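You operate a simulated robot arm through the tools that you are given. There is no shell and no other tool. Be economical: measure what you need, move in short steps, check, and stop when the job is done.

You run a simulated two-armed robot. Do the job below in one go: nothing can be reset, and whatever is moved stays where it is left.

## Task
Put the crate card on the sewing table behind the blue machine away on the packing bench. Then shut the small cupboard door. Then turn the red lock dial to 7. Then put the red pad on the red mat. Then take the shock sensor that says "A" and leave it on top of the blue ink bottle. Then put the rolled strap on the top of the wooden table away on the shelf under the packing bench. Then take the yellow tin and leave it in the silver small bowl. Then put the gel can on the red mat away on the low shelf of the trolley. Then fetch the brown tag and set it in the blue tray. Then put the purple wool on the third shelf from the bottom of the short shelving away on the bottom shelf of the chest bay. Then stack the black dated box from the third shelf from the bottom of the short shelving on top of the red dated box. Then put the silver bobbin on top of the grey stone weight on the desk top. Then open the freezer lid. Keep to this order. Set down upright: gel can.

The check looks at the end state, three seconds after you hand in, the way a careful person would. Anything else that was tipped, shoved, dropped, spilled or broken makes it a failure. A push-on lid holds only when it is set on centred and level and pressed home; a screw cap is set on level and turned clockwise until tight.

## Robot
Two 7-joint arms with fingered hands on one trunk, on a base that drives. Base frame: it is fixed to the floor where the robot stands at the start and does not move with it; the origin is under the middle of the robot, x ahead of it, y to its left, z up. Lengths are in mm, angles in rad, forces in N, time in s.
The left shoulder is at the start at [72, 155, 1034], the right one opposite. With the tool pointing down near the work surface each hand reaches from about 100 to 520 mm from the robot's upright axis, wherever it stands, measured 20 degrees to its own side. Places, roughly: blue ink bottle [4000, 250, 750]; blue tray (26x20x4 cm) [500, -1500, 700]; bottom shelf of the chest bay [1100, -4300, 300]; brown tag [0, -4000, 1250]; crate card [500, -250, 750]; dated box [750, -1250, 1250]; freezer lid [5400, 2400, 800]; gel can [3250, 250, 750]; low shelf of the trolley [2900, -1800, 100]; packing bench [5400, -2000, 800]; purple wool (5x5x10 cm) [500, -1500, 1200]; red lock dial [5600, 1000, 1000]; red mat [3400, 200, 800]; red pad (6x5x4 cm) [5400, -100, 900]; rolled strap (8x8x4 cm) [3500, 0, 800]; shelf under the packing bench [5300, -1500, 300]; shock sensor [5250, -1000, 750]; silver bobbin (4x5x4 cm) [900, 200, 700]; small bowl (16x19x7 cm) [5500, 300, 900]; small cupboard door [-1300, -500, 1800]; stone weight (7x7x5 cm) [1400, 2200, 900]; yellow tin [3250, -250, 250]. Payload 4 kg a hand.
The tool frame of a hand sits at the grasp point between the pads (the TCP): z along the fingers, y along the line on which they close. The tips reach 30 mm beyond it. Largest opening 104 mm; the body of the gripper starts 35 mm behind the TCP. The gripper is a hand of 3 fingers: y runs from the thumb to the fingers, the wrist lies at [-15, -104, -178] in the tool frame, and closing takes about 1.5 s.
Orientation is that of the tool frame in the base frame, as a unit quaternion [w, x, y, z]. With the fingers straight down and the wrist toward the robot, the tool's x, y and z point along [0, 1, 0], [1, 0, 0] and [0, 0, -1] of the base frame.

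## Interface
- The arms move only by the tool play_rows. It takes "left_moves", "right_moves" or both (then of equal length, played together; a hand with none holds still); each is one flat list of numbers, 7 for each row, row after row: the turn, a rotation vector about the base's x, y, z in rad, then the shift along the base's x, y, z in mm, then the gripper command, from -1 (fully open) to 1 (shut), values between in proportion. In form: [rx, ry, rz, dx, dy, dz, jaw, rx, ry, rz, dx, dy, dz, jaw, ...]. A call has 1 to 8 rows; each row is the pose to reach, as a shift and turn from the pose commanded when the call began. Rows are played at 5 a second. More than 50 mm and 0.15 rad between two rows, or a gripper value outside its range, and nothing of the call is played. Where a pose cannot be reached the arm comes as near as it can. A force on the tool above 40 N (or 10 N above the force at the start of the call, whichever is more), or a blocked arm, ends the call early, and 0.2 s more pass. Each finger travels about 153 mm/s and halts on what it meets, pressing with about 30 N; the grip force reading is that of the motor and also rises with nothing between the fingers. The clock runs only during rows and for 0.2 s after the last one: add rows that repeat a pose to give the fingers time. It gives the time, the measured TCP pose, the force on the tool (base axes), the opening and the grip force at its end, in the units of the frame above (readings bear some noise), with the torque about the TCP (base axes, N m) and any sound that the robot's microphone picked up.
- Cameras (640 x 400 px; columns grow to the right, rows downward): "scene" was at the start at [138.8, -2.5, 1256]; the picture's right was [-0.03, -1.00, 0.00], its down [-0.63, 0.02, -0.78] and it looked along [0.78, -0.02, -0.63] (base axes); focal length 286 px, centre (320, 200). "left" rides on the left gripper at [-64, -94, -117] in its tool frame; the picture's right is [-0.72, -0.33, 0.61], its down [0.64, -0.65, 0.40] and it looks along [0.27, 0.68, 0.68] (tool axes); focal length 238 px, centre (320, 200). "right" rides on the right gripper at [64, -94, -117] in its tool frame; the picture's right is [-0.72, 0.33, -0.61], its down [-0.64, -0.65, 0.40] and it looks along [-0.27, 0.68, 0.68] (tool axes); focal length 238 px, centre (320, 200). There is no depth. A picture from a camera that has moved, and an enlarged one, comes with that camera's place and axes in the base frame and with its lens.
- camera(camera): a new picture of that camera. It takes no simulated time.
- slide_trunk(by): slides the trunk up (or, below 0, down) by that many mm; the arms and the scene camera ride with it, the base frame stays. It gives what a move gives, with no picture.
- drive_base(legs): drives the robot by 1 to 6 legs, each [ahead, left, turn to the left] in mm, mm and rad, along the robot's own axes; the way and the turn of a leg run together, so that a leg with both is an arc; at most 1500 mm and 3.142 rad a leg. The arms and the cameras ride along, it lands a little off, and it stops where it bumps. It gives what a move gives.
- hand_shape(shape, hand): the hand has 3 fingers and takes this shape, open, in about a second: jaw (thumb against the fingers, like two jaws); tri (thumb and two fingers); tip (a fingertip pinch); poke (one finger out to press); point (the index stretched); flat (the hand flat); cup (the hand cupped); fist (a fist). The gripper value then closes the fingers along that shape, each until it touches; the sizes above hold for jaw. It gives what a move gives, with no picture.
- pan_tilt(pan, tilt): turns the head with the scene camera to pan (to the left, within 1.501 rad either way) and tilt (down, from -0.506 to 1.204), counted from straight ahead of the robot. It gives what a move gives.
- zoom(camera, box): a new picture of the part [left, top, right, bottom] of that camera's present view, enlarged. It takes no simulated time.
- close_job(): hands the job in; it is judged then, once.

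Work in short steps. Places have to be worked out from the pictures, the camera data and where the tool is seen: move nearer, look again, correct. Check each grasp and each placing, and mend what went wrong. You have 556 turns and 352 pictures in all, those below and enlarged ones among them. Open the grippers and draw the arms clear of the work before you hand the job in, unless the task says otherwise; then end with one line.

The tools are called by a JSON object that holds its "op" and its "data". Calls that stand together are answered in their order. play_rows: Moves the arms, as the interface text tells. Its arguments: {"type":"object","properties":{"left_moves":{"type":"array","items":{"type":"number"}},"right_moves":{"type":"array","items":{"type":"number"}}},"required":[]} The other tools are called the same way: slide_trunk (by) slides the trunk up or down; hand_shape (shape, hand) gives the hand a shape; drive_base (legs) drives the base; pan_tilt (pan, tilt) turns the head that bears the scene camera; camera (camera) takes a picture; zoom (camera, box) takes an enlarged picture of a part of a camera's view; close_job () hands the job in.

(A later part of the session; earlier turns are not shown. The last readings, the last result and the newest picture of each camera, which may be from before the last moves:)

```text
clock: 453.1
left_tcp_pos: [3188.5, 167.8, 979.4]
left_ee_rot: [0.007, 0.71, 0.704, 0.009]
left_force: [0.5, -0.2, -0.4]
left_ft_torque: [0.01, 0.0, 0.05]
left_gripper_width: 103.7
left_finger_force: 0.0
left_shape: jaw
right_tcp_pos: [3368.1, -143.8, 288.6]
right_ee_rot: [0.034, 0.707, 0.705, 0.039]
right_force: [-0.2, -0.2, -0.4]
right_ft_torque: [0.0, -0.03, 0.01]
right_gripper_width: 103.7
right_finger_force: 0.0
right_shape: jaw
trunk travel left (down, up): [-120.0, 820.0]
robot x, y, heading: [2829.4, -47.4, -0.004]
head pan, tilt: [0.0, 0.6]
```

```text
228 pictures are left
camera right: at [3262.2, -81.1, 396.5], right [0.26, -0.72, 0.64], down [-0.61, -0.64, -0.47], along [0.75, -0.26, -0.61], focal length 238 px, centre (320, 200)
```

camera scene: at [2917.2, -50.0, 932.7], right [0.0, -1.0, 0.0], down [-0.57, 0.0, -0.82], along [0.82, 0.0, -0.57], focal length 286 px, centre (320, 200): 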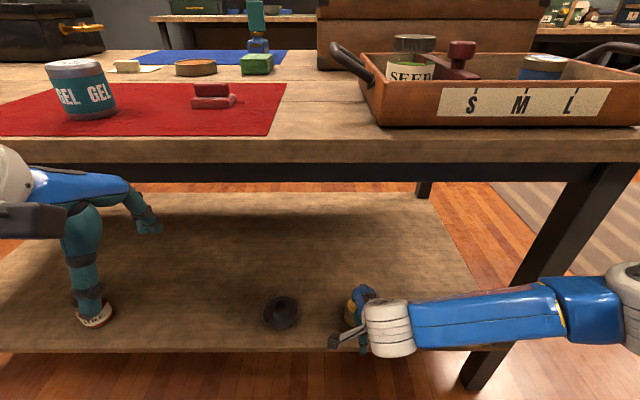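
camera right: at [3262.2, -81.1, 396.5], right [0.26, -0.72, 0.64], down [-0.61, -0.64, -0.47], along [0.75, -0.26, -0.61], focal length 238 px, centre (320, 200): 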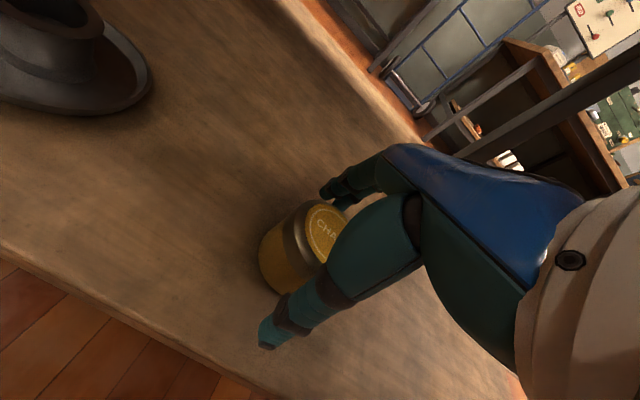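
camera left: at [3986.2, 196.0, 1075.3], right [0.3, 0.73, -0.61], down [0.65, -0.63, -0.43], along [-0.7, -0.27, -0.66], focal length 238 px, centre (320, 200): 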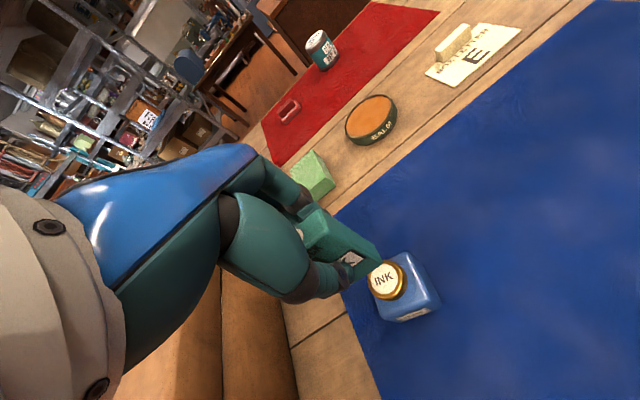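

Tin is between the fingers. Lower 10 and close.

{"op": "play_rows", "data": {"right_moves": [0, 0, 0, 2, 0, -6, -1, 0, 0, 0, 2, 0, -10, -1, 0, 0, 0, 2, 0, -10, 1, 0, 0, 0, 2, 0, -10, 1, 0, 0, 0, 2, 0, -10, 1, 0, 0, 0, 2, 0, -10, 1, 0, 0, 0, 2, 0, 30, 1, 0, 0, 0, 2, 0, 70, 1]}}

{"op": "camera", "data": {"camera": "right"}}

```text
clock: 454.9
left_tcp_pos: [3189.4, 168.1, 978.6]
left_ee_rot: [0.007, 0.71, 0.704, 0.01]
left_force: [0.5, 0.1, -0.3]
left_ft_torque: [-0.01, 0.0, 0.03]
left_gripper_width: 103.9
left_finger_force: 0.1
left_shape: jaw
right_tcp_pos: [3371.5, -142.6, 362.3]
right_ee_rot: [0.034, 0.706, 0.706, 0.039]
right_force: [-1.0, 0.4, -0.9]
right_ft_torque: [0.02, -0.02, -0.02]
right_gripper_width: 52.3
right_finger_force: 30.2
right_shape: jaw
trunk travel left (down, up): [-120.0, 820.0]
robot x, y, heading: [2829.7, -50.8, -0.004]
head pan, tilt: [0.0, 0.6]
```

```text
227 pictures are left
camera right: at [3266.1, -80.3, 469.7], right [0.26, -0.72, 0.64], down [-0.61, -0.64, -0.47], along [0.75, -0.26, -0.61], focal length 238 px, centre (320, 200)
```

right: 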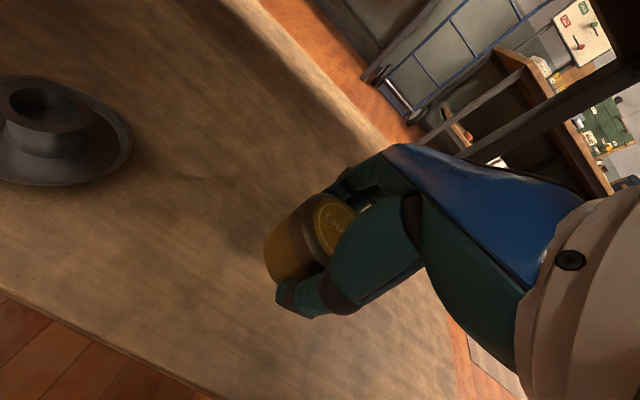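

Tin held. Back out, raise the trunk, and drive round to the sorting desk.

{"op": "drive_base", "data": {"legs": [[-230, 0, 0.004]]}}

{"op": "slide_trunk", "data": {"by": 400}}

{"op": "slide_trunk", "data": {"by": 300}}

{"op": "drive_base", "data": {"legs": [[0, -900, 0], [1480, 0, 0]]}}

```text
clock: 456.6
left_tcp_pos: [2954.4, 170.1, 977.6]
left_ee_rot: [0.007, 0.71, 0.705, 0.009]
left_force: [0.3, 0.1, -0.5]
left_ft_torque: [0.02, -0.01, 0.0]
left_gripper_width: 103.6
left_finger_force: 0.1
left_shape: jaw
right_tcp_pos: [3137.8, -142.4, 361.1]
right_ee_rot: [0.034, 0.707, 0.706, 0.038]
right_force: [0.1, 0.6, -1.4]
right_ft_torque: [0.0, 0.01, -0.01]
right_gripper_width: 52.1
right_finger_force: 30.2
right_shape: jaw
trunk travel left (down, up): [-120.0, 820.0]
robot x, y, heading: [2594.4, -50.8, 0.002]
head pan, tilt: [0.0, 0.6]
```

```text
clock: 460.4
left_tcp_pos: [2954.6, 168.8, 1378.4]
left_ee_rot: [0.008, 0.71, 0.704, 0.009]
left_force: [0.1, -0.8, -0.9]
left_ft_torque: [0.03, 0.01, 0.0]
left_gripper_width: 103.7
left_finger_force: 0.1
left_shape: jaw
right_tcp_pos: [3138.2, -141.5, 761.1]
right_ee_rot: [0.033, 0.706, 0.706, 0.038]
right_force: [-0.9, -0.2, -1.2]
right_ft_torque: [-0.02, -0.01, -0.01]
right_gripper_width: 52.4
right_finger_force: 30.2
right_shape: jaw
trunk travel left (down, up): [-520.0, 420.0]
robot x, y, heading: [2592.2, -45.8, 0.006]
head pan, tilt: [0.0, 0.6]
```

```text
clock: 463.4
left_tcp_pos: [2954.0, 169.5, 1678.3]
left_ee_rot: [0.007, 0.709, 0.705, 0.01]
left_force: [-0.5, 0.4, 0.4]
left_ft_torque: [0.01, -0.03, -0.01]
left_gripper_width: 103.6
left_finger_force: 0.0
left_shape: jaw
right_tcp_pos: [3138.8, -141.7, 1062.1]
right_ee_rot: [0.033, 0.706, 0.706, 0.039]
right_force: [0.1, 0.8, -1.0]
right_ft_torque: [-0.01, 0.03, -0.01]
right_gripper_width: 52.4
right_finger_force: 30.1
right_shape: jaw
trunk travel left (down, up): [-820.0, 120.0]
robot x, y, heading: [2594.7, -45.6, -0.001]
head pan, tilt: [0.0, 0.6]
```

```text
clock: 474.8
left_tcp_pos: [4402.0, -672.9, 1678.6]
left_ee_rot: [0.007, 0.701, 0.713, 0.011]
left_force: [0.3, 0.5, 0.2]
left_ft_torque: [0.02, 0.03, -0.03]
left_gripper_width: 103.8
left_finger_force: 0.1
left_shape: jaw
right_tcp_pos: [4592.4, -981.2, 1062.6]
right_ee_rot: [0.035, 0.698, 0.714, 0.04]
right_force: [0.5, 0.5, -0.7]
right_ft_torque: [0.01, 0.05, 0.01]
right_gripper_width: 52.2
right_finger_force: 29.0
right_shape: jaw
trunk travel left (down, up): [-820.0, 120.0]
robot x, y, heading: [4043.9, -898.9, 0.019]
head pan, tilt: [0.0, 0.6]
```

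{"op": "drive_base", "data": {"legs": [[560, 0, -0.019], [0, 1290, 0]]}}

{"op": "pan_tilt", "data": {"pan": 0, "tilt": 0.75}}

{"op": "camera", "data": {"camera": "scene"}}

```text
clock: 484.3
left_tcp_pos: [4958.6, 643.5, 1680.8]
left_ee_rot: [0.008, 0.706, 0.708, 0.011]
left_force: [-0.5, -0.4, 0.8]
left_ft_torque: [0.0, 0.04, 0.0]
left_gripper_width: 103.7
left_finger_force: 0.3
left_shape: jaw
right_tcp_pos: [5146.6, 335.5, 1062.0]
right_ee_rot: [0.034, 0.702, 0.71, 0.04]
right_force: [0.5, 0.0, -1.5]
right_ft_torque: [-0.01, 0.03, 0.01]
right_gripper_width: 52.4
right_finger_force: 30.0
right_shape: jaw
trunk travel left (down, up): [-820.0, 120.0]
robot x, y, heading: [4599.7, 422.1, 0.008]
head pan, tilt: [0.0, 0.6]
```

```text
clock: 485.0
left_tcp_pos: [4958.4, 648.0, 1679.8]
left_ee_rot: [0.008, 0.706, 0.709, 0.011]
left_force: [0.2, -0.8, -0.2]
left_ft_torque: [-0.01, 0.01, 0.03]
left_gripper_width: 103.8
left_finger_force: 0.0
left_shape: jaw
right_tcp_pos: [5144.4, 336.5, 1063.5]
right_ee_rot: [0.034, 0.702, 0.71, 0.039]
right_force: [-0.2, -0.2, -1.0]
right_ft_torque: [0.02, -0.01, 0.0]
right_gripper_width: 52.3
right_finger_force: 30.0
right_shape: jaw
trunk travel left (down, up): [-820.0, 120.0]
robot x, y, heading: [4601.9, 424.1, 0.014]
head pan, tilt: [0.0, 0.75]
```

```text
226 pictures are left
camera scene: at [4738.8, 426.3, 1619.6], right [0.01, -1.0, 0.0], down [-0.68, -0.01, -0.73], along [0.73, 0.01, -0.68], focal length 286 px, centre (320, 200)
```

scene: 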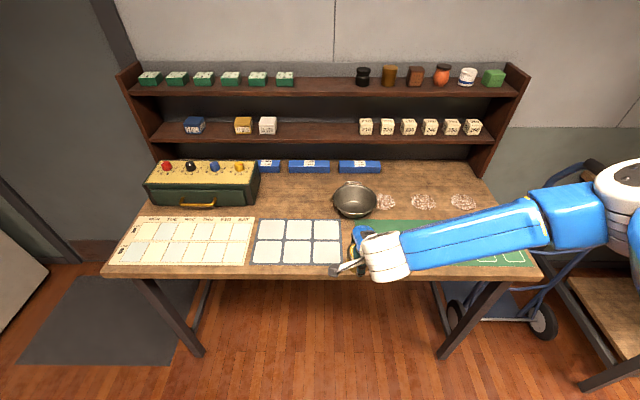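

Bowl centre ≈(5510,308). Drive ahead ~350.

{"op": "drive_base", "data": {"legs": [[345, -20, -0.012]]}}

{"op": "camera", "data": {"camera": "scene"}}

{"op": "camera", "data": {"camera": "right"}}

```text
clock: 487.2
left_tcp_pos: [5307.6, 622.7, 1681.5]
left_ee_rot: [0.01, 0.711, 0.703, 0.012]
left_force: [0.4, 0.7, -0.3]
left_ft_torque: [-0.04, 0.02, 0.0]
left_gripper_width: 103.9
left_finger_force: 0.0
left_shape: jaw
right_tcp_pos: [5492.4, 310.1, 1064.2]
right_ee_rot: [0.036, 0.708, 0.705, 0.041]
right_force: [-0.5, 0.3, -0.9]
right_ft_torque: [0.0, 0.01, -0.01]
right_gripper_width: 52.1
right_finger_force: 30.2
right_shape: jaw
trunk travel left (down, up): [-820.0, 120.0]
robot x, y, heading: [4957.8, 404.3, -0.004]
head pan, tilt: [0.0, 0.75]
```

```text
225 pictures are left
camera scene: at [5086.0, 405.4, 1620.1], right [0.0, -1.0, 0.0], down [-0.68, 0.0, -0.73], along [0.73, 0.0, -0.68], focal length 286 px, centre (320, 200)
```

scene: 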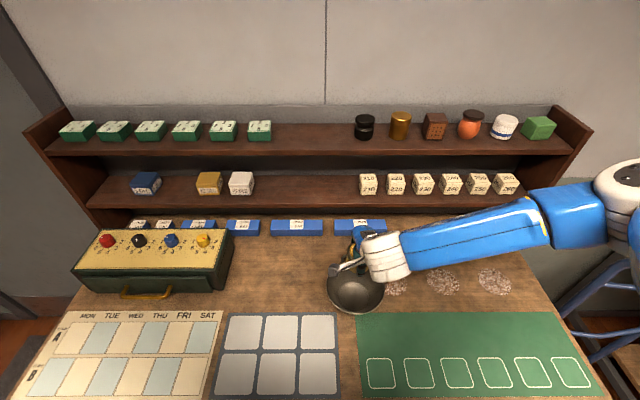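

```text
224 pictures are left
camera right: at [5387.2, 374.3, 1172.1], right [0.26, -0.72, 0.64], down [-0.61, -0.64, -0.48], along [0.75, -0.27, -0.6], focal length 238 px, centre (320, 200)
```

right: 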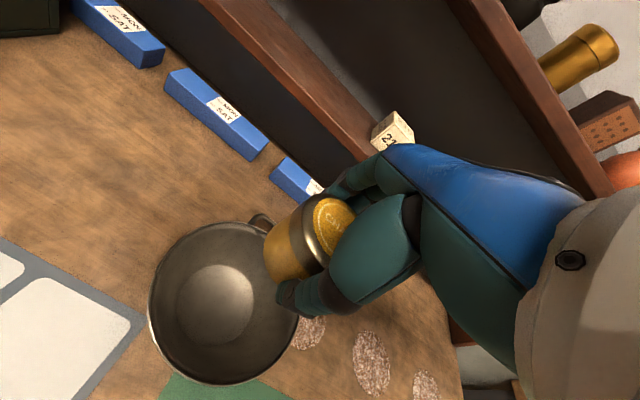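

Bowl centre coincides with the TCP (5492,310). Lower the tin into the bowl.

{"op": "play_rows", "data": {"right_moves": [0, 0, 0, 0, 0, -45, 1, 0, 0, 0, 0, 0, -90, 1, 0, 0, 0, 0, 0, -125, 1, 0, 0, 0, 0, 0, -145, 1, 0, 0, 0, 0, 0, -155, 1, 0, 0, 0, 0, 0, -163, 1, 0, 0, 0, 0, 0, -170, 1, 0, 0, 0, 0, 0, -177, 1]}}

{"op": "camera", "data": {"camera": "right"}}

```text
clock: 489.0
left_tcp_pos: [5300.9, 626.8, 1681.7]
left_ee_rot: [0.013, 0.711, 0.703, 0.011]
left_force: [0.3, 0.8, 0.2]
left_ft_torque: [-0.03, 0.03, -0.02]
left_gripper_width: 103.7
left_finger_force: 0.0
left_shape: jaw
right_tcp_pos: [5498.8, 314.1, 900.0]
right_ee_rot: [0.045, 0.708, 0.703, 0.048]
right_force: [-9.1, -3.7, 30.8]
right_ft_torque: [-0.08, 0.69, -0.07]
right_gripper_width: 52.7
right_finger_force: 30.0
right_shape: jaw
trunk travel left (down, up): [-820.0, 120.0]
robot x, y, heading: [4956.7, 407.0, 0.001]
head pan, tilt: [0.0, 0.75]
stopped in row 8 (right hand): the force on the tool passed its limit at 46 N (the readings are from after the stop); the commanded pose is now the measured one
```

```text
223 pictures are left
camera right: at [5390.4, 377.7, 1004.5], right [0.24, -0.72, 0.65], down [-0.6, -0.64, -0.49], along [0.76, -0.27, -0.58], focal length 238 px, centre (320, 200)
```

right: 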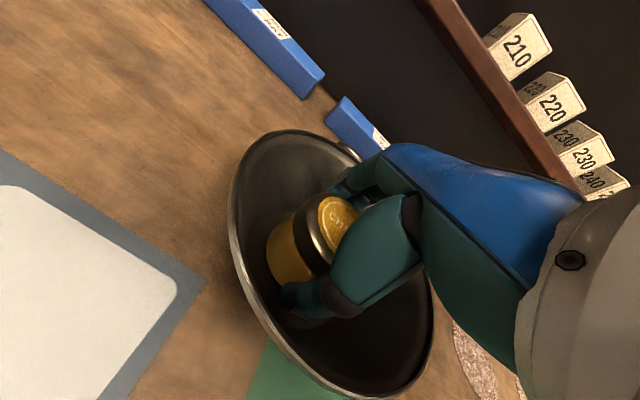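

Tin is inside the bowl, resting. Open moderately and rise.

{"op": "play_rows", "data": {"right_moves": [0, 0, 0, 0, 0, 4, 0.6, 0, 0, 0, 0, 0, 4, 0, 0, 0, 0, 0, 0, 4, -0.4, 0, 0, 0, 0, 0, 4, -0.5, 0, 0, 0, 0, 0, 45, -0.5, 0, 0, 0, 0, 0, 90, -0.5, 0, 0, 0, 0, 0, 135, -0.5, 0, 0, 0, 0, 0, 175, -0.5]}}

{"op": "camera", "data": {"camera": "right"}}

```text
clock: 490.8
left_tcp_pos: [5308.5, 622.9, 1681.3]
left_ee_rot: [0.009, 0.711, 0.703, 0.012]
left_force: [0.2, 0.7, 0.4]
left_ft_torque: [0.03, 0.01, -0.04]
left_gripper_width: 103.9
left_finger_force: 0.0
left_shape: jaw
right_tcp_pos: [5502.6, 312.5, 1071.6]
right_ee_rot: [0.042, 0.708, 0.704, 0.044]
right_force: [-0.2, -0.1, 0.4]
right_ft_torque: [0.0, -0.01, -0.03]
right_gripper_width: 77.6
right_finger_force: 0.0
right_shape: jaw
trunk travel left (down, up): [-820.0, 120.0]
robot x, y, heading: [4951.2, 408.1, -0.006]
head pan, tilt: [0.0, 0.75]
```

```text
222 pictures are left
camera right: at [5395.6, 376.4, 1177.0], right [0.25, -0.72, 0.64], down [-0.6, -0.64, -0.48], along [0.76, -0.27, -0.59], focal length 238 px, centre (320, 200)
```

right: 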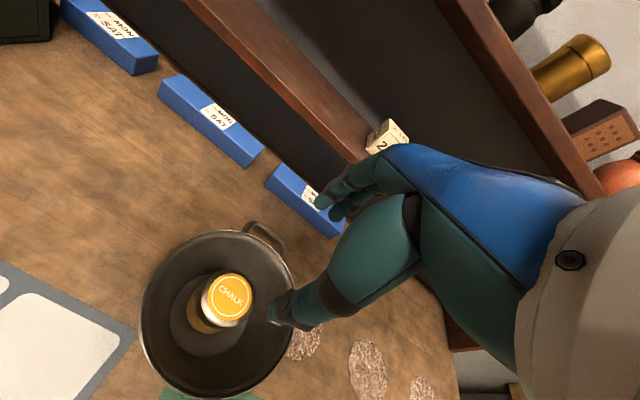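

Tin is in the bowl. Next the gel can; I'll take it with the left hand. Drive back around to the near side of the table.

{"op": "drive_base", "data": {"legs": [[-350, 0, 0.004], [0, -1330, 0]]}}

{"op": "drive_base", "data": {"legs": [[-1480, 0, 0], [-400, 0, 0]]}}

```text
clock: 499.2
left_tcp_pos: [4975.9, -678.0, 1680.8]
left_ee_rot: [0.01, 0.701, 0.713, 0.01]
left_force: [0.8, 0.7, 0.7]
left_ft_torque: [-0.02, 0.04, -0.02]
left_gripper_width: 104.0
left_finger_force: 0.0
left_shape: jaw
right_tcp_pos: [5179.6, -984.4, 1069.8]
right_ee_rot: [0.039, 0.697, 0.715, 0.045]
right_force: [0.6, 0.6, 0.3]
right_ft_torque: [0.02, 0.03, -0.01]
right_gripper_width: 77.9
right_finger_force: 0.1
right_shape: jaw
trunk travel left (down, up): [-820.0, 120.0]
robot x, y, heading: [4626.8, -911.2, 0.027]
head pan, tilt: [0.0, 0.75]
```

```text
clock: 508.7
left_tcp_pos: [3082.7, -737.9, 1680.5]
left_ee_rot: [0.009, 0.697, 0.717, 0.012]
left_force: [0.4, -0.2, 0.0]
left_ft_torque: [0.0, -0.01, -0.05]
left_gripper_width: 103.7
left_finger_force: 0.0
left_shape: jaw
right_tcp_pos: [3287.7, -1041.4, 1069.5]
right_ee_rot: [0.04, 0.694, 0.717, 0.044]
right_force: [0.5, 0.1, 0.9]
right_ft_torque: [0.0, 0.01, 0.01]
right_gripper_width: 77.6
right_finger_force: 0.0
right_shape: jaw
trunk travel left (down, up): [-820.0, 120.0]
robot x, y, heading: [2733.7, -969.4, 0.036]
head pan, tilt: [0.0, 0.75]
```

{"op": "drive_base", "data": {"legs": [[0, 0, -0.036], [0, 1050, 0]]}}

{"op": "slide_trunk", "data": {"by": -100}}

{"op": "camera", "data": {"camera": "scene"}}

```text
clock: 514.3
left_tcp_pos: [3101.2, 241.9, 1682.1]
left_ee_rot: [0.009, 0.718, 0.696, 0.014]
left_force: [-0.5, -0.2, 0.3]
left_ft_torque: [-0.03, 0.02, -0.02]
left_gripper_width: 103.8
left_finger_force: 0.0
left_shape: jaw
right_tcp_pos: [3290.6, -68.9, 1070.9]
right_ee_rot: [0.04, 0.715, 0.697, 0.046]
right_force: [0.3, -0.3, -0.5]
right_ft_torque: [-0.01, 0.0, 0.01]
right_gripper_width: 77.6
right_finger_force: 0.0
right_shape: jaw
trunk travel left (down, up): [-820.0, 120.0]
robot x, y, heading: [2745.7, 35.0, -0.019]
head pan, tilt: [0.0, 0.75]
```

```text
clock: 515.7
left_tcp_pos: [3099.1, 249.0, 1582.9]
left_ee_rot: [0.011, 0.717, 0.696, 0.012]
left_force: [0.3, -0.9, 0.0]
left_ft_torque: [0.01, 0.0, 0.02]
left_gripper_width: 103.8
left_finger_force: 0.0
left_shape: jaw
right_tcp_pos: [3289.7, -64.7, 973.3]
right_ee_rot: [0.044, 0.714, 0.697, 0.046]
right_force: [0.0, 0.3, -0.1]
right_ft_torque: [0.02, -0.03, 0.02]
right_gripper_width: 77.8
right_finger_force: 0.1
right_shape: jaw
trunk travel left (down, up): [-720.0, 220.0]
robot x, y, heading: [2748.2, 36.5, -0.021]
head pan, tilt: [0.0, 0.75]
```

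```text
221 pictures are left
camera scene: at [2883.9, 35.0, 1519.7], right [-0.02, -1.0, 0.0], down [-0.68, 0.01, -0.73], along [0.73, -0.02, -0.68], focal length 286 px, centre (320, 200)
```

scene: 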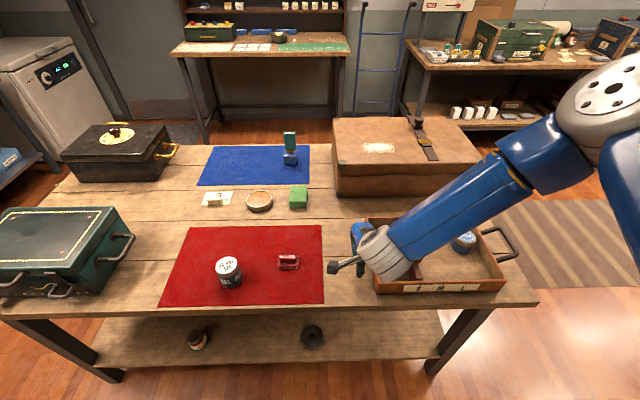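

Gel can ≈(3333,268), top ≈875. Position the base and bring the left hand down above it.

{"op": "drive_base", "data": {"legs": [[95, 40, 0.02]]}}

{"op": "play_rows", "data": {"left_moves": [0, 0, 0, 5, 0, -48, -1, 0, 0, 0, 10, 0, -96, -1, 0, 0, 0, 15, 0, -144, -1, 0, 0, 0, 20, 0, -190, -1, 0, 0, 0, 25, 0, -238, -1, 0, 0, 0, 30, 0, -286, -1, 0, 0, 0, 40, 0, -334, -1, 0, 0, 0, 50, 0, -380, -1]}}

{"op": "play_rows", "data": {"left_moves": [0, 0, 0, 15, 0, -45, -1, 0, 0, 0, 30, 0, -90, -1, 0, 0, 0, 45, 0, -135, -1, 0, 0, 0, 60, 0, -180, -1, 0, 0, 0, 75, 0, -220, -1, 0, 0, 0, 75, 0, -220, -1]}}

{"op": "camera", "data": {"camera": "left"}}

{"op": "camera", "data": {"camera": "scene"}}

```text
clock: 516.8
left_tcp_pos: [3178.6, 273.7, 1587.6]
left_ee_rot: [0.01, 0.711, 0.702, 0.021]
left_force: [-0.1, -0.3, 0.3]
left_ft_torque: [0.02, -0.01, 0.0]
left_gripper_width: 104.0
left_finger_force: 0.0
left_shape: jaw
right_tcp_pos: [3379.8, -31.0, 974.4]
right_ee_rot: [0.04, 0.709, 0.702, 0.052]
right_force: [0.7, -0.9, 0.4]
right_ft_torque: [0.04, 0.0, -0.01]
right_gripper_width: 77.9
right_finger_force: 0.1
right_shape: jaw
trunk travel left (down, up): [-720.0, 220.0]
robot x, y, heading: [2842.0, 71.7, -0.003]
head pan, tilt: [0.0, 0.75]
```

```text
clock: 518.6
left_tcp_pos: [3268.4, 297.5, 1239.4]
left_ee_rot: [0.01, 0.713, 0.701, 0.016]
left_force: [0.3, 0.8, -0.4]
left_ft_torque: [-0.03, 0.0, 0.0]
left_gripper_width: 104.3
left_finger_force: 0.1
left_shape: jaw
left hand out of reach, approached as far as the arm can: row 6, 7, 8
right_tcp_pos: [3384.9, -26.5, 972.4]
right_ee_rot: [0.04, 0.709, 0.703, 0.047]
right_force: [0.6, 0.1, 0.6]
right_ft_torque: [0.01, 0.0, -0.04]
right_gripper_width: 77.5
right_finger_force: 0.2
right_shape: jaw
trunk travel left (down, up): [-720.0, 220.0]
robot x, y, heading: [2845.5, 76.9, -0.004]
head pan, tilt: [0.0, 0.75]
```

```text
clock: 520.0
left_tcp_pos: [3344.3, 304.9, 1016.3]
left_ee_rot: [0.011, 0.712, 0.702, 0.014]
left_force: [-0.2, 0.2, -0.7]
left_ft_torque: [0.0, 0.02, -0.03]
left_gripper_width: 104.1
left_finger_force: 0.1
left_shape: jaw
right_tcp_pos: [3387.2, -19.9, 972.2]
right_ee_rot: [0.041, 0.708, 0.703, 0.046]
right_force: [0.6, 0.0, 0.8]
right_ft_torque: [-0.01, 0.0, 0.0]
right_gripper_width: 77.9
right_finger_force: 0.0
right_shape: jaw
trunk travel left (down, up): [-720.0, 220.0]
robot x, y, heading: [2839.8, 72.3, -0.005]
head pan, tilt: [0.0, 0.75]
```

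```text
220 pictures are left
camera left: at [3244.4, 242.1, 1129.2], right [-0.31, -0.71, -0.63], down [-0.63, 0.65, -0.42], along [0.71, 0.26, -0.65], focal length 238 px, centre (320, 200)
```

left: 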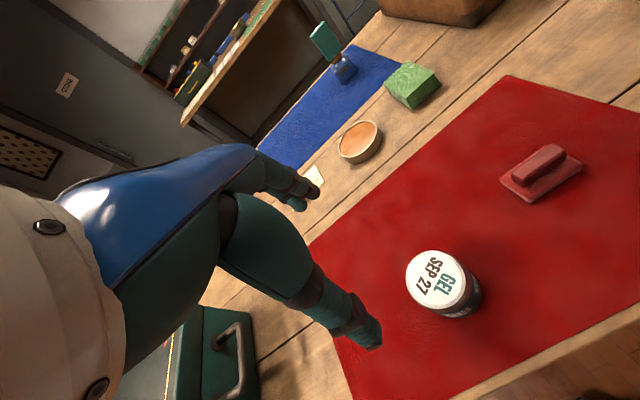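

```text
219 pictures are left
camera scene: at [2979.3, 74.9, 1519.6], right [-0.01, -1.0, 0.0], down [-0.68, 0.0, -0.73], along [0.73, 0.0, -0.68], focal length 286 px, centre (320, 200)
```

scene: 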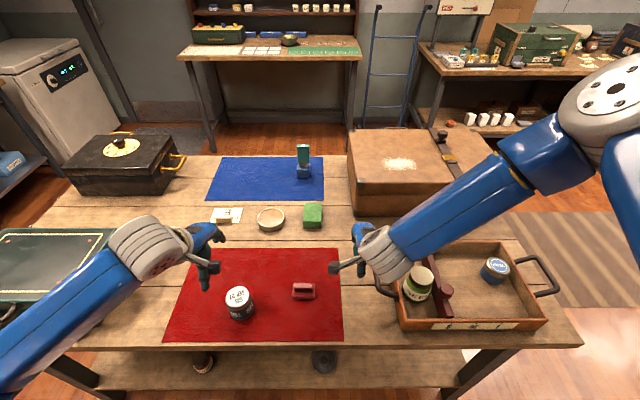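

Gel can ≈(3325,273). Align and descend.

{"op": "play_rows", "data": {"left_moves": [0, 0, 0, -10, -16, -10, -1, 0, 0, 0, -19, -32, -30, -1, 0, 0, 0, -19, -32, -70, -1, 0, 0, 0, -19, -32, -90, -1, 0, 0, 0, -19, -32, -90, -1]}}

{"op": "camera", "data": {"camera": "left"}}

```text
clock: 521.2
left_tcp_pos: [3322.0, 271.3, 921.3]
left_ee_rot: [0.012, 0.712, 0.702, 0.015]
left_force: [0.1, 0.0, 0.1]
left_ft_torque: [-0.02, 0.02, -0.01]
left_gripper_width: 104.2
left_finger_force: 0.0
left_shape: jaw
right_tcp_pos: [3386.2, -22.6, 972.5]
right_ee_rot: [0.041, 0.709, 0.702, 0.046]
right_force: [-0.1, -0.4, -0.1]
right_ft_torque: [0.03, -0.01, 0.01]
right_gripper_width: 77.6
right_finger_force: 0.1
right_shape: jaw
trunk travel left (down, up): [-720.0, 220.0]
robot x, y, heading: [2842.6, 72.0, -0.002]
head pan, tilt: [0.0, 0.75]
```

```text
218 pictures are left
camera left: at [3222.5, 207.7, 1035.0], right [-0.31, -0.71, -0.63], down [-0.63, 0.65, -0.42], along [0.71, 0.26, -0.65], focal length 238 px, centre (320, 200)
```

left: 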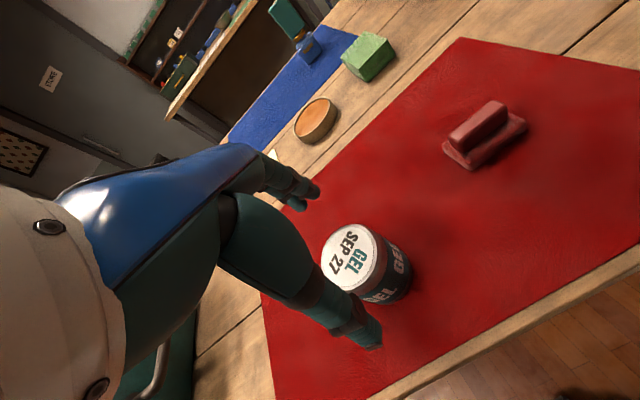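

Aligned. Descend and grasp.

{"op": "play_rows", "data": {"left_moves": [0, 0, 0, 0, -2, -30, -1, 0, 0, 0, 0, -2, -55, -1, 0, 0, 0, 0, -2, -73, -1, 0, 0, 0, 0, -2, -73, -1]}}

{"op": "camera", "data": {"camera": "left"}}

```text
clock: 522.2
left_tcp_pos: [3323.7, 268.4, 851.8]
left_ee_rot: [0.011, 0.712, 0.702, 0.015]
left_force: [-0.1, -0.8, -0.4]
left_ft_torque: [0.01, 0.0, -0.02]
left_gripper_width: 104.0
left_finger_force: 0.1
left_shape: jaw
right_tcp_pos: [3387.1, -21.3, 972.9]
right_ee_rot: [0.042, 0.709, 0.703, 0.047]
right_force: [-0.6, -0.5, 0.3]
right_ft_torque: [0.01, 0.01, 0.0]
right_gripper_width: 77.6
right_finger_force: 0.1
right_shape: jaw
trunk travel left (down, up): [-720.0, 220.0]
robot x, y, heading: [2840.3, 69.1, -0.007]
head pan, tilt: [0.0, 0.75]
```

```text
217 pictures are left
camera left: at [3223.5, 204.6, 965.3], right [-0.31, -0.71, -0.63], down [-0.63, 0.65, -0.42], along [0.71, 0.26, -0.65], focal length 238 px, centre (320, 200)
```

left: 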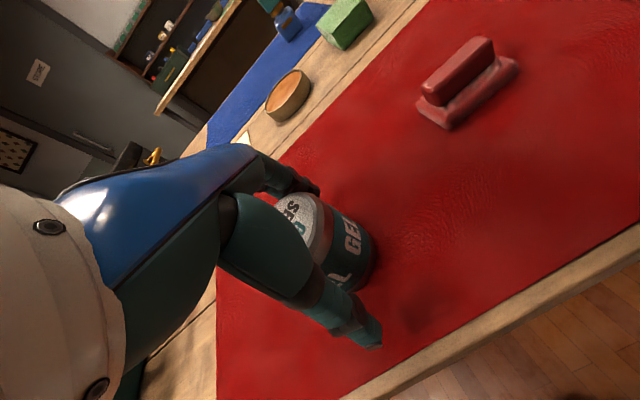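

{"op": "play_rows", "data": {"left_moves": [0, 0, 0, 0, 0, 0, 1, 0, 0, 0, 0, 0, 0, 1, 0, 0, 0, 0, 0, 0, 1, 0, 0, 0, 0, 0, 0, 1, 0, 0, 0, 0, 0, 30, 1, 0, 0, 0, 0, 0, 70, 1, 0, 0, 0, -20, 0, 110, 1, 0, 0, 0, -40, 0, 150, 1]}}

{"op": "camera", "data": {"camera": "left"}}

```text
clock: 524.0
left_tcp_pos: [3283.3, 268.4, 1000.7]
left_ee_rot: [0.011, 0.712, 0.702, 0.015]
left_force: [-0.5, 0.5, -1.5]
left_ft_torque: [0.02, 0.07, -0.05]
left_gripper_width: 51.0
left_finger_force: 30.4
left_shape: jaw
right_tcp_pos: [3385.5, -22.0, 972.9]
right_ee_rot: [0.042, 0.709, 0.702, 0.046]
right_force: [-0.4, -0.8, -0.7]
right_ft_torque: [0.01, -0.01, 0.04]
right_gripper_width: 77.5
right_finger_force: 0.1
right_shape: jaw
trunk travel left (down, up): [-720.0, 220.0]
robot x, y, heading: [2846.1, 73.0, -0.007]
head pan, tilt: [0.0, 0.75]
```

```text
216 pictures are left
camera left: at [3184.4, 205.7, 1115.0], right [-0.31, -0.71, -0.63], down [-0.63, 0.65, -0.42], along [0.71, 0.26, -0.65], focal length 238 px, centre (320, 200)
```

left: 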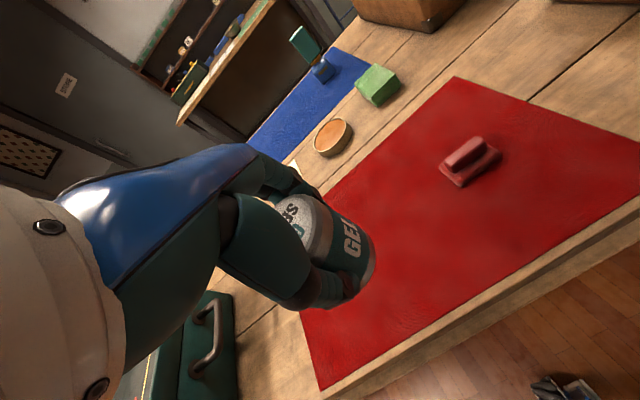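

Gel can held upright. Back off and head to the trolley; look at it first.

{"op": "drive_base", "data": {"legs": [[-110, 0, 0.007], [0, -900, 0]]}}

{"op": "pan_tilt", "data": {"pan": -1.2, "tilt": 0.6}}

{"op": "camera", "data": {"camera": "scene"}}

```text
clock: 529.7
left_tcp_pos: [3182.5, -643.4, 1000.9]
left_ee_rot: [0.011, 0.705, 0.709, 0.014]
left_force: [0.5, -0.5, -2.1]
left_ft_torque: [-0.02, 0.05, -0.01]
left_gripper_width: 50.8
left_finger_force: 30.2
left_shape: jaw
right_tcp_pos: [3289.4, -932.5, 973.5]
right_ee_rot: [0.042, 0.702, 0.71, 0.046]
right_force: [-0.2, 0.1, -1.2]
right_ft_torque: [-0.02, -0.04, 0.02]
right_gripper_width: 77.8
right_finger_force: 0.0
right_shape: jaw
trunk travel left (down, up): [-720.0, 220.0]
robot x, y, heading: [2744.2, -849.7, 0.015]
head pan, tilt: [0.0, 0.75]
```

```text
clock: 531.1
left_tcp_pos: [3180.1, -645.7, 1001.7]
left_ee_rot: [0.011, 0.705, 0.709, 0.015]
left_force: [0.7, 0.7, -1.2]
left_ft_torque: [-0.03, 0.02, 0.0]
left_gripper_width: 50.8
left_finger_force: 30.5
left_shape: jaw
right_tcp_pos: [3288.8, -934.8, 971.9]
right_ee_rot: [0.041, 0.701, 0.71, 0.047]
right_force: [-0.5, 0.2, 0.4]
right_ft_torque: [0.03, 0.04, 0.0]
right_gripper_width: 77.7
right_finger_force: 0.0
right_shape: jaw
trunk travel left (down, up): [-720.0, 220.0]
robot x, y, heading: [2742.1, -850.9, 0.011]
head pan, tilt: [-1.201, 0.6]
```

```text
215 pictures are left
camera scene: at [2830.5, -931.1, 1532.6], right [-0.93, -0.38, 0.0], down [-0.21, 0.52, -0.82], along [0.31, -0.76, -0.57], focal length 286 px, centre (320, 200)
```

scene: 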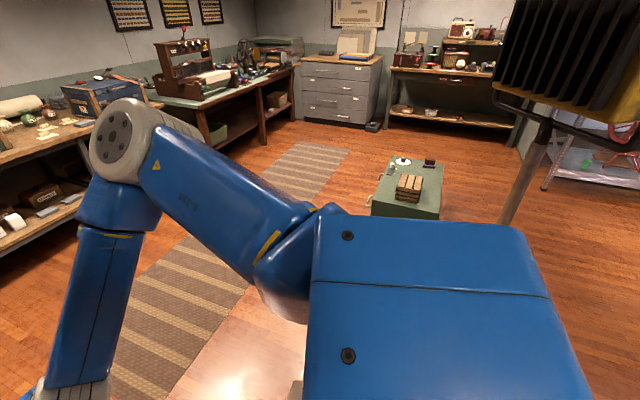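

The trolley is hidden behind my arm and a work lamp stands on a tripod near x≈2600. I go to the open floor east of the trolley and turn to face it.

{"op": "drive_base", "data": {"legs": [[950, -50, -0.011], [0, -700, 0], [0, 0, -1.57], [0, 0, -1.57]]}}

{"op": "pan_tilt", "data": {"pan": 0.2, "tilt": 0.7}}

{"op": "camera", "data": {"camera": "scene"}}

```text
clock: 547.2
left_tcp_pos: [3271.2, -1795.2, 1000.6]
left_ee_rot: [-0.014, -0.705, 0.709, 0.011]
left_force: [0.4, 1.0, -1.8]
left_ft_torque: [-0.02, -0.01, 0.02]
left_gripper_width: 50.1
left_finger_force: 29.4
left_shape: jaw
right_tcp_pos: [3165.4, -1505.7, 973.1]
right_ee_rot: [0.047, 0.706, -0.705, -0.043]
right_force: [0.3, 0.3, -0.3]
right_ft_torque: [-0.02, -0.01, 0.05]
right_gripper_width: 77.9
right_finger_force: 0.2
right_shape: jaw
trunk travel left (down, up): [-720.0, 220.0]
robot x, y, heading: [3710.2, -1590.4, -3.136]
head pan, tilt: [-1.201, 0.6]
```

```text
clock: 548.7
left_tcp_pos: [3272.7, -1794.8, 1002.2]
left_ee_rot: [-0.015, -0.704, 0.709, 0.011]
left_force: [-0.3, -1.1, -2.5]
left_ft_torque: [0.03, -0.03, 0.0]
left_gripper_width: 50.0
left_finger_force: 30.7
left_shape: jaw
right_tcp_pos: [3168.7, -1504.9, 973.9]
right_ee_rot: [0.047, 0.706, -0.705, -0.041]
right_force: [0.1, -0.2, -0.5]
right_ft_torque: [0.02, 0.01, -0.02]
right_gripper_width: 77.8
right_finger_force: 0.1
right_shape: jaw
trunk travel left (down, up): [-720.0, 220.0]
robot x, y, heading: [3710.1, -1597.6, -3.135]
head pan, tilt: [0.201, 0.7]
```

```text
214 pictures are left
camera scene: at [3573.6, -1614.0, 1523.9], right [-0.2, 0.98, 0.0], down [0.63, 0.13, -0.76], along [-0.75, -0.15, -0.65], focal length 286 px, centre (320, 200)
```

scene: 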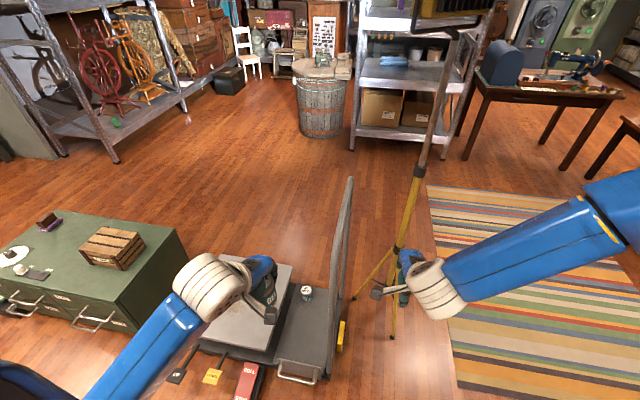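

Zoom to see the trolley's platform.

{"op": "zoom", "data": {"camera": "scene", "box": [150, 230, 390, 400]}}

{"op": "camera", "data": {"camera": "left"}}

```text
2.35 times, centred on (270, 315) of scene
camera zoom: at [3573.6, -1614.0, 1523.9], right [-0.2, 0.98, 0.0], down [0.63, 0.13, -0.76], along [-0.75, -0.15, -0.65], focal length 673 px, centre (438, -71)
```

zoom: 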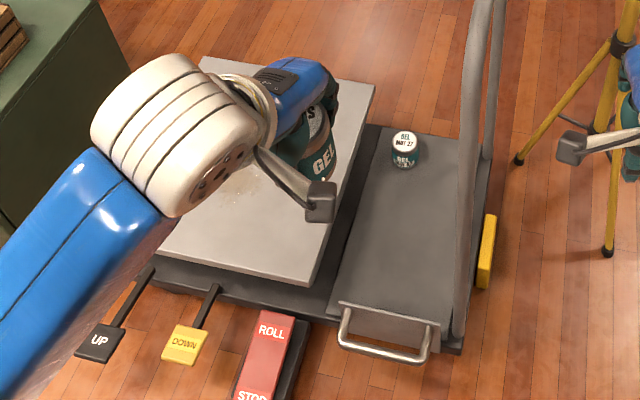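

```text
212 pictures are left
camera left: at [3370.9, -1731.3, 1115.2], right [0.31, 0.71, -0.63], down [0.63, -0.65, -0.42], along [-0.71, -0.27, -0.65], focal length 238 px, centre (320, 200)
```

left: 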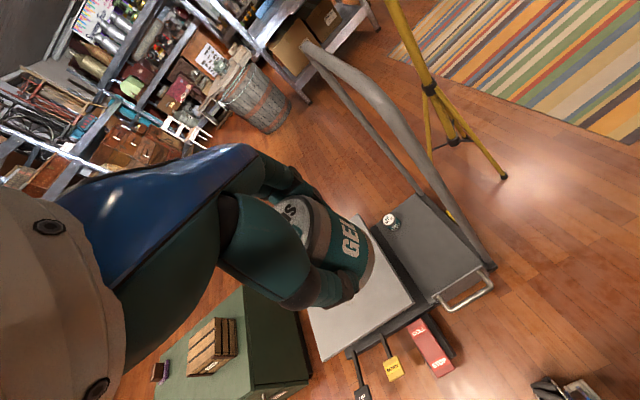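

The low tray beside the handle (with another gel can) is the low shelf: x≈2700–3085, y≈-1910…-1720. I first raise/tuck the right hand, then lower the trunk and re-look.

{"op": "play_rows", "data": {"right_moves": [0, 0, 0, 20, 0, 40, -1, 0, 0, 0, 40, 0, 80, -1, 0, 0, 0, 60, 0, 120, -1, 0, 0, 0, 80, 0, 160, -1, 0, 0, 0, 100, 0, 200, -1, 0, 0, 0, 120, 0, 240, -1, 0, 0, 0, 120, 0, 285, -1, 0, 0, 0, 120, 0, 330, -1]}}

{"op": "slide_trunk", "data": {"by": -400}}

{"op": "drive_base", "data": {"legs": [[100, 40, -0.005]]}}

{"op": "camera", "data": {"camera": "scene"}}

{"op": "camera", "data": {"camera": "left"}}

```text
clock: 550.5
left_tcp_pos: [3278.7, -1792.9, 1005.1]
left_ee_rot: [-0.018, -0.705, 0.709, 0.013]
left_force: [0.9, 0.9, -1.4]
left_ft_torque: [0.01, 0.02, 0.0]
left_gripper_width: 49.8
left_finger_force: 30.5
left_shape: jaw
right_tcp_pos: [3296.2, -1503.0, 1307.8]
right_ee_rot: [0.05, 0.706, -0.705, -0.043]
right_force: [0.9, 0.1, 0.1]
right_ft_torque: [-0.01, 0.0, 0.01]
right_gripper_width: 103.9
right_finger_force: 0.1
right_shape: jaw
right hand out of reach, approached as far as the arm can: row 5, 6
trunk travel left (down, up): [-720.0, 220.0]
robot x, y, heading: [3708.2, -1594.5, -3.135]
head pan, tilt: [0.201, 0.7]
```

```text
clock: 554.4
left_tcp_pos: [3272.6, -1795.9, 602.4]
left_ee_rot: [-0.017, -0.705, 0.709, 0.011]
left_force: [0.0, -1.0, -2.4]
left_ft_torque: [0.03, 0.0, -0.03]
left_gripper_width: 49.9
left_finger_force: 29.8
left_shape: jaw
right_tcp_pos: [3288.0, -1504.2, 904.9]
right_ee_rot: [0.046, 0.706, -0.705, -0.042]
right_force: [-0.1, 0.4, 0.0]
right_ft_torque: [-0.02, 0.0, 0.0]
right_gripper_width: 103.7
right_finger_force: 0.1
right_shape: jaw
trunk travel left (down, up): [-320.0, 620.0]
robot x, y, heading: [3710.4, -1597.1, -3.137]
head pan, tilt: [0.201, 0.7]
```

```text
clock: 555.5
left_tcp_pos: [3174.6, -1831.1, 601.6]
left_ee_rot: [-0.016, -0.703, 0.711, 0.01]
left_force: [0.1, -0.3, -1.5]
left_ft_torque: [0.01, -0.02, 0.01]
left_gripper_width: 50.0
left_finger_force: 29.6
left_shape: jaw
right_tcp_pos: [3188.2, -1542.3, 904.1]
right_ee_rot: [-0.049, -0.704, 0.708, 0.04]
right_force: [0.1, 0.7, -0.2]
right_ft_torque: [-0.02, -0.06, -0.05]
right_gripper_width: 104.1
right_finger_force: 0.0
right_shape: jaw
trunk travel left (down, up): [-320.0, 620.0]
robot x, y, heading: [3612.7, -1635.2, 3.141]
head pan, tilt: [0.201, 0.7]
```

```text
211 pictures are left
camera scene: at [3476.4, -1650.4, 1123.9], right [-0.2, 0.98, 0.0], down [0.63, 0.13, -0.76], along [-0.75, -0.15, -0.65], focal length 286 px, centre (320, 200)
```

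scene: 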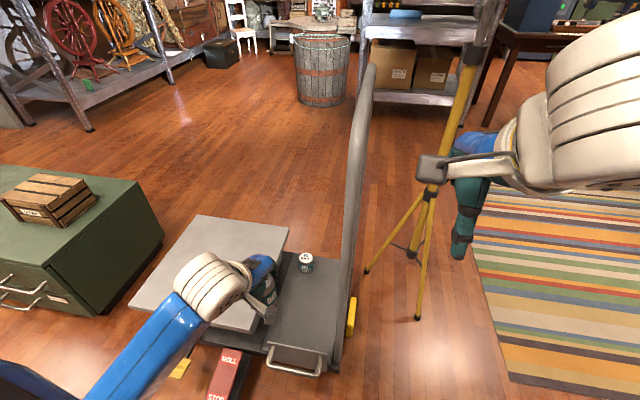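

```text
210 pictures are left
camera left: at [3272.1, -1768.1, 715.3], right [0.31, 0.71, -0.63], down [0.63, -0.65, -0.42], along [-0.71, -0.27, -0.65], focal length 238 px, centre (320, 200)
```

left: 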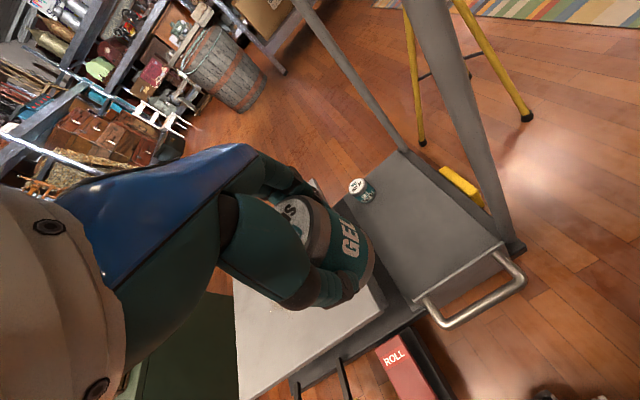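

Low shelf ≈z 90–100, x 2700–3095, y -1935…-1690; lift deck at z≈300 for y<-1920. I'll place the can around (3010,-1812). Lower the trunk to its minimum, then drive in.

{"op": "slide_trunk", "data": {"by": -310}}

{"op": "camera", "data": {"camera": "left"}}

{"op": "camera", "data": {"camera": "scene"}}

```text
clock: 558.6
left_tcp_pos: [3173.9, -1832.7, 292.3]
left_ee_rot: [-0.015, -0.704, 0.71, 0.012]
left_force: [-0.7, 0.3, -1.1]
left_ft_torque: [0.02, 0.0, -0.02]
left_gripper_width: 50.3
left_finger_force: 29.6
left_shape: jaw
right_tcp_pos: [3189.7, -1542.6, 593.9]
right_ee_rot: [-0.047, -0.704, 0.708, 0.043]
right_force: [0.0, 0.0, 0.1]
right_ft_torque: [-0.02, 0.02, -0.02]
right_gripper_width: 104.0
right_finger_force: 0.1
right_shape: jaw
trunk travel left (down, up): [-10.0, 930.0]
robot x, y, heading: [3612.3, -1634.9, 3.14]
head pan, tilt: [0.201, 0.7]
```

```text
209 pictures are left
camera left: at [3273.4, -1769.9, 405.4], right [0.31, 0.71, -0.63], down [0.63, -0.65, -0.43], along [-0.71, -0.27, -0.65], focal length 238 px, centre (320, 200)
```

left: 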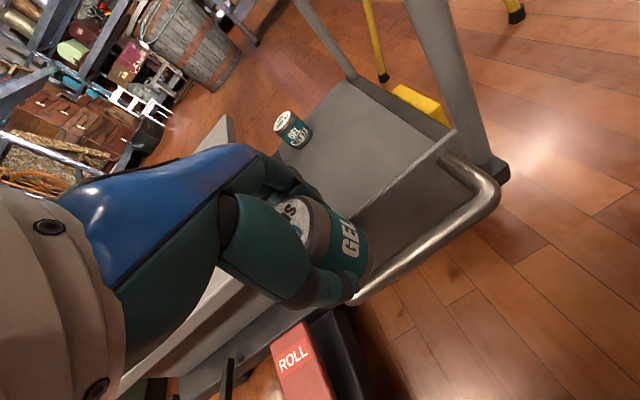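

```text
208 pictures are left
camera scene: at [3477.8, -1653.5, 814.0], right [-0.2, 0.98, 0.0], down [0.63, 0.13, -0.76], along [-0.75, -0.15, -0.65], focal length 286 px, centre (320, 200)
```

scene: 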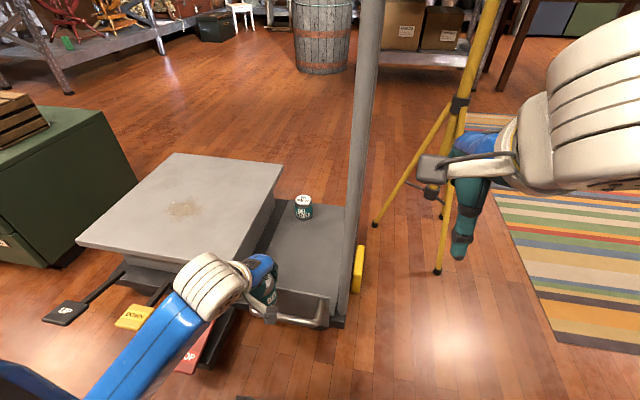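

Shelf height estimates vary (≈100–235), so I raise the can 70 mm first, drive in, then feel for contact.

{"op": "play_rows", "data": {"left_moves": [0, 0, 0, 0, 5, 35, 1, 0, 0, 0, 0, 12, 70, 1, 0, 0, 0, 0, 12, 70, 1]}}

{"op": "drive_base", "data": {"legs": [[130, 0, 0]]}}

{"op": "camera", "data": {"camera": "left"}}

{"op": "camera", "data": {"camera": "scene"}}

```text
clock: 559.4
left_tcp_pos: [3172.9, -1819.6, 363.9]
left_ee_rot: [-0.016, -0.704, 0.71, 0.011]
left_force: [-0.4, 0.2, -1.1]
left_ft_torque: [0.0, -0.02, -0.02]
left_gripper_width: 49.6
left_finger_force: 29.7
left_shape: jaw
right_tcp_pos: [3190.2, -1543.4, 595.5]
right_ee_rot: [-0.047, -0.704, 0.708, 0.042]
right_force: [0.9, -0.9, -0.4]
right_ft_torque: [0.0, 0.0, -0.02]
right_gripper_width: 103.9
right_finger_force: 0.1
right_shape: jaw
trunk travel left (down, up): [-10.0, 930.0]
robot x, y, heading: [3608.7, -1632.8, 3.138]
head pan, tilt: [0.201, 0.7]
```

```text
clock: 560.7
left_tcp_pos: [3044.0, -1819.1, 363.5]
left_ee_rot: [-0.016, -0.704, 0.71, 0.013]
left_force: [0.3, 0.1, -2.3]
left_ft_torque: [0.0, -0.01, -0.03]
left_gripper_width: 49.9
left_finger_force: 30.1
left_shape: jaw
right_tcp_pos: [3060.4, -1542.2, 594.8]
right_ee_rot: [-0.047, -0.704, 0.708, 0.041]
right_force: [0.2, 0.8, 0.9]
right_ft_torque: [-0.01, -0.02, 0.04]
right_gripper_width: 103.9
right_finger_force: 0.1
right_shape: jaw
trunk travel left (down, up): [-10.0, 930.0]
robot x, y, heading: [3482.3, -1637.7, 3.14]
head pan, tilt: [0.201, 0.7]
```

```text
207 pictures are left
camera left: at [3141.7, -1756.6, 476.6], right [0.31, 0.71, -0.63], down [0.63, -0.65, -0.42], along [-0.71, -0.27, -0.65], focal length 238 px, centre (320, 200)
```

left: 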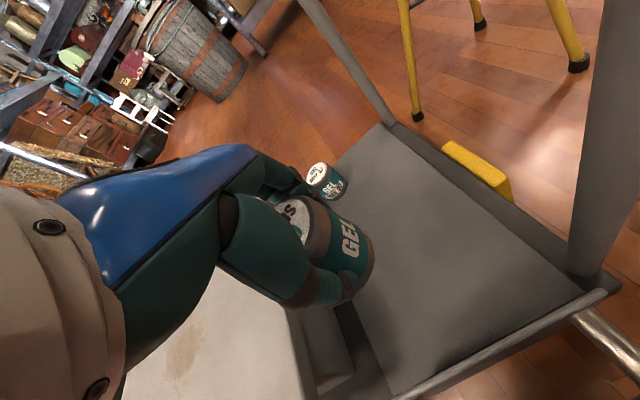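

```text
206 pictures are left
camera scene: at [3347.3, -1653.3, 813.9], right [-0.2, 0.98, 0.0], down [0.63, 0.13, -0.76], along [-0.75, -0.15, -0.65], focal length 286 px, centre (320, 200)
```

scene: 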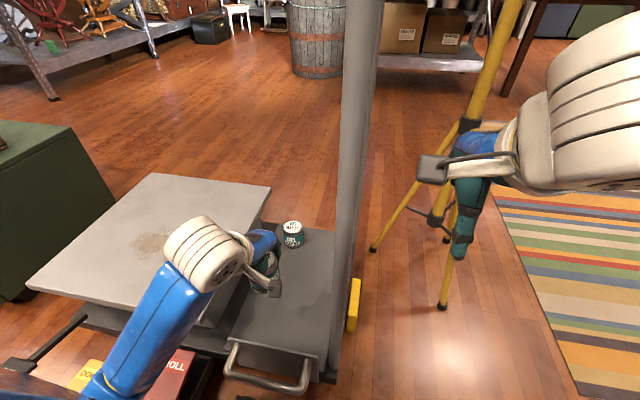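

Clear between post and deck. Descend in 10 mm steps until contact.

{"op": "play_rows", "data": {"left_moves": [0, 0, 0, -10, 3, -15, 1, 0, 0, 0, -20, 5, -30, 1, 0, 0, 0, -20, 5, -42, 1, 0, 0, 0, -20, 5, -54, 1, 0, 0, 0, -20, 5, -66, 1, 0, 0, 0, -20, 5, -78, 1, 0, 0, 0, -20, 5, -88, 1, 0, 0, 0, -20, 5, -98, 1]}}

{"op": "camera", "data": {"camera": "left"}}

```text
clock: 562.5
left_tcp_pos: [3022.8, -1815.6, 265.6]
left_ee_rot: [-0.016, -0.704, 0.71, 0.013]
left_force: [0.1, 0.1, -1.3]
left_ft_torque: [0.01, -0.05, 0.02]
left_gripper_width: 49.7
left_finger_force: 30.1
left_shape: jaw
right_tcp_pos: [3061.6, -1543.6, 595.0]
right_ee_rot: [-0.048, -0.705, 0.707, 0.042]
right_force: [-0.5, 0.0, 0.4]
right_ft_torque: [-0.01, -0.02, 0.0]
right_gripper_width: 104.3
right_finger_force: 0.0
right_shape: jaw
trunk travel left (down, up): [-10.0, 930.0]
robot x, y, heading: [3480.1, -1633.9, 3.142]
head pan, tilt: [0.201, 0.7]
```

```text
205 pictures are left
camera left: at [3121.5, -1751.1, 379.6], right [0.31, 0.71, -0.63], down [0.63, -0.65, -0.43], along [-0.71, -0.27, -0.65], focal length 238 px, centre (320, 200)
```

left: 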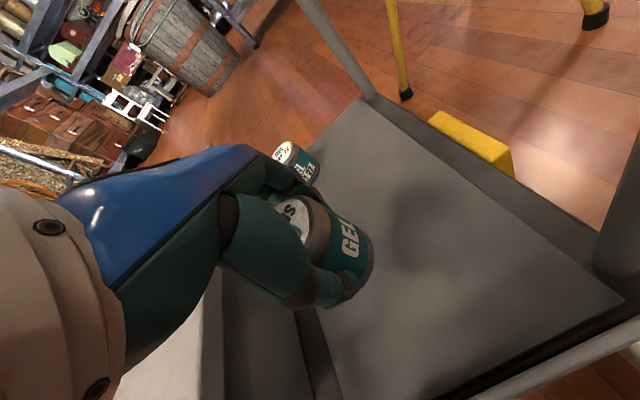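

{"op": "play_rows", "data": {"left_moves": [0, 0, 0, 0, 0, -10, 1, 0, 0, 0, 0, 0, -20, 1, 0, 0, 0, 0, 0, -30, 1, 0, 0, 0, 0, 0, -38, 1, 0, 0, 0, 0, 0, -46, 1, 0, 0, 0, 0, 0, -54, 1, 0, 0, 0, 0, 0, -62, 1, 0, 0, 0, 0, 0, -70, 1]}}

{"op": "camera", "data": {"camera": "left"}}

```text
clock: 564.3
left_tcp_pos: [3024.0, -1814.7, 195.3]
left_ee_rot: [-0.017, -0.703, 0.711, 0.011]
left_force: [-0.1, -0.3, -2.6]
left_ft_torque: [0.04, 0.02, -0.01]
left_gripper_width: 49.7
left_finger_force: 30.2
left_shape: jaw
right_tcp_pos: [3059.4, -1543.4, 595.1]
right_ee_rot: [-0.048, -0.704, 0.707, 0.042]
right_force: [-0.3, 1.1, -0.1]
right_ft_torque: [-0.02, -0.01, -0.01]
right_gripper_width: 104.0
right_finger_force: 0.0
right_shape: jaw
trunk travel left (down, up): [-10.0, 930.0]
robot x, y, heading: [3484.0, -1633.5, 3.138]
head pan, tilt: [0.201, 0.7]
```

```text
204 pictures are left
camera left: at [3123.1, -1751.5, 308.4], right [0.31, 0.71, -0.63], down [0.63, -0.65, -0.42], along [-0.71, -0.27, -0.65], focal length 238 px, centre (320, 200)
```

left: 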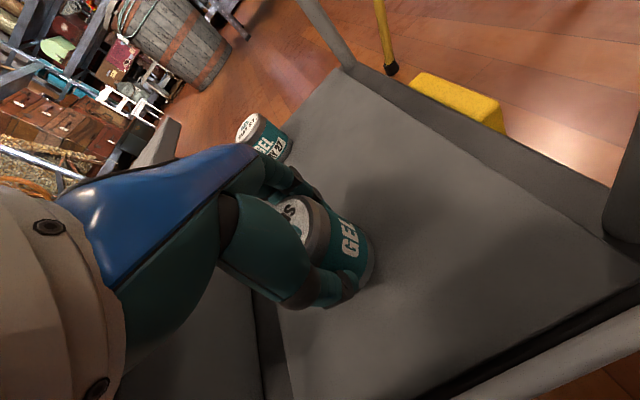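

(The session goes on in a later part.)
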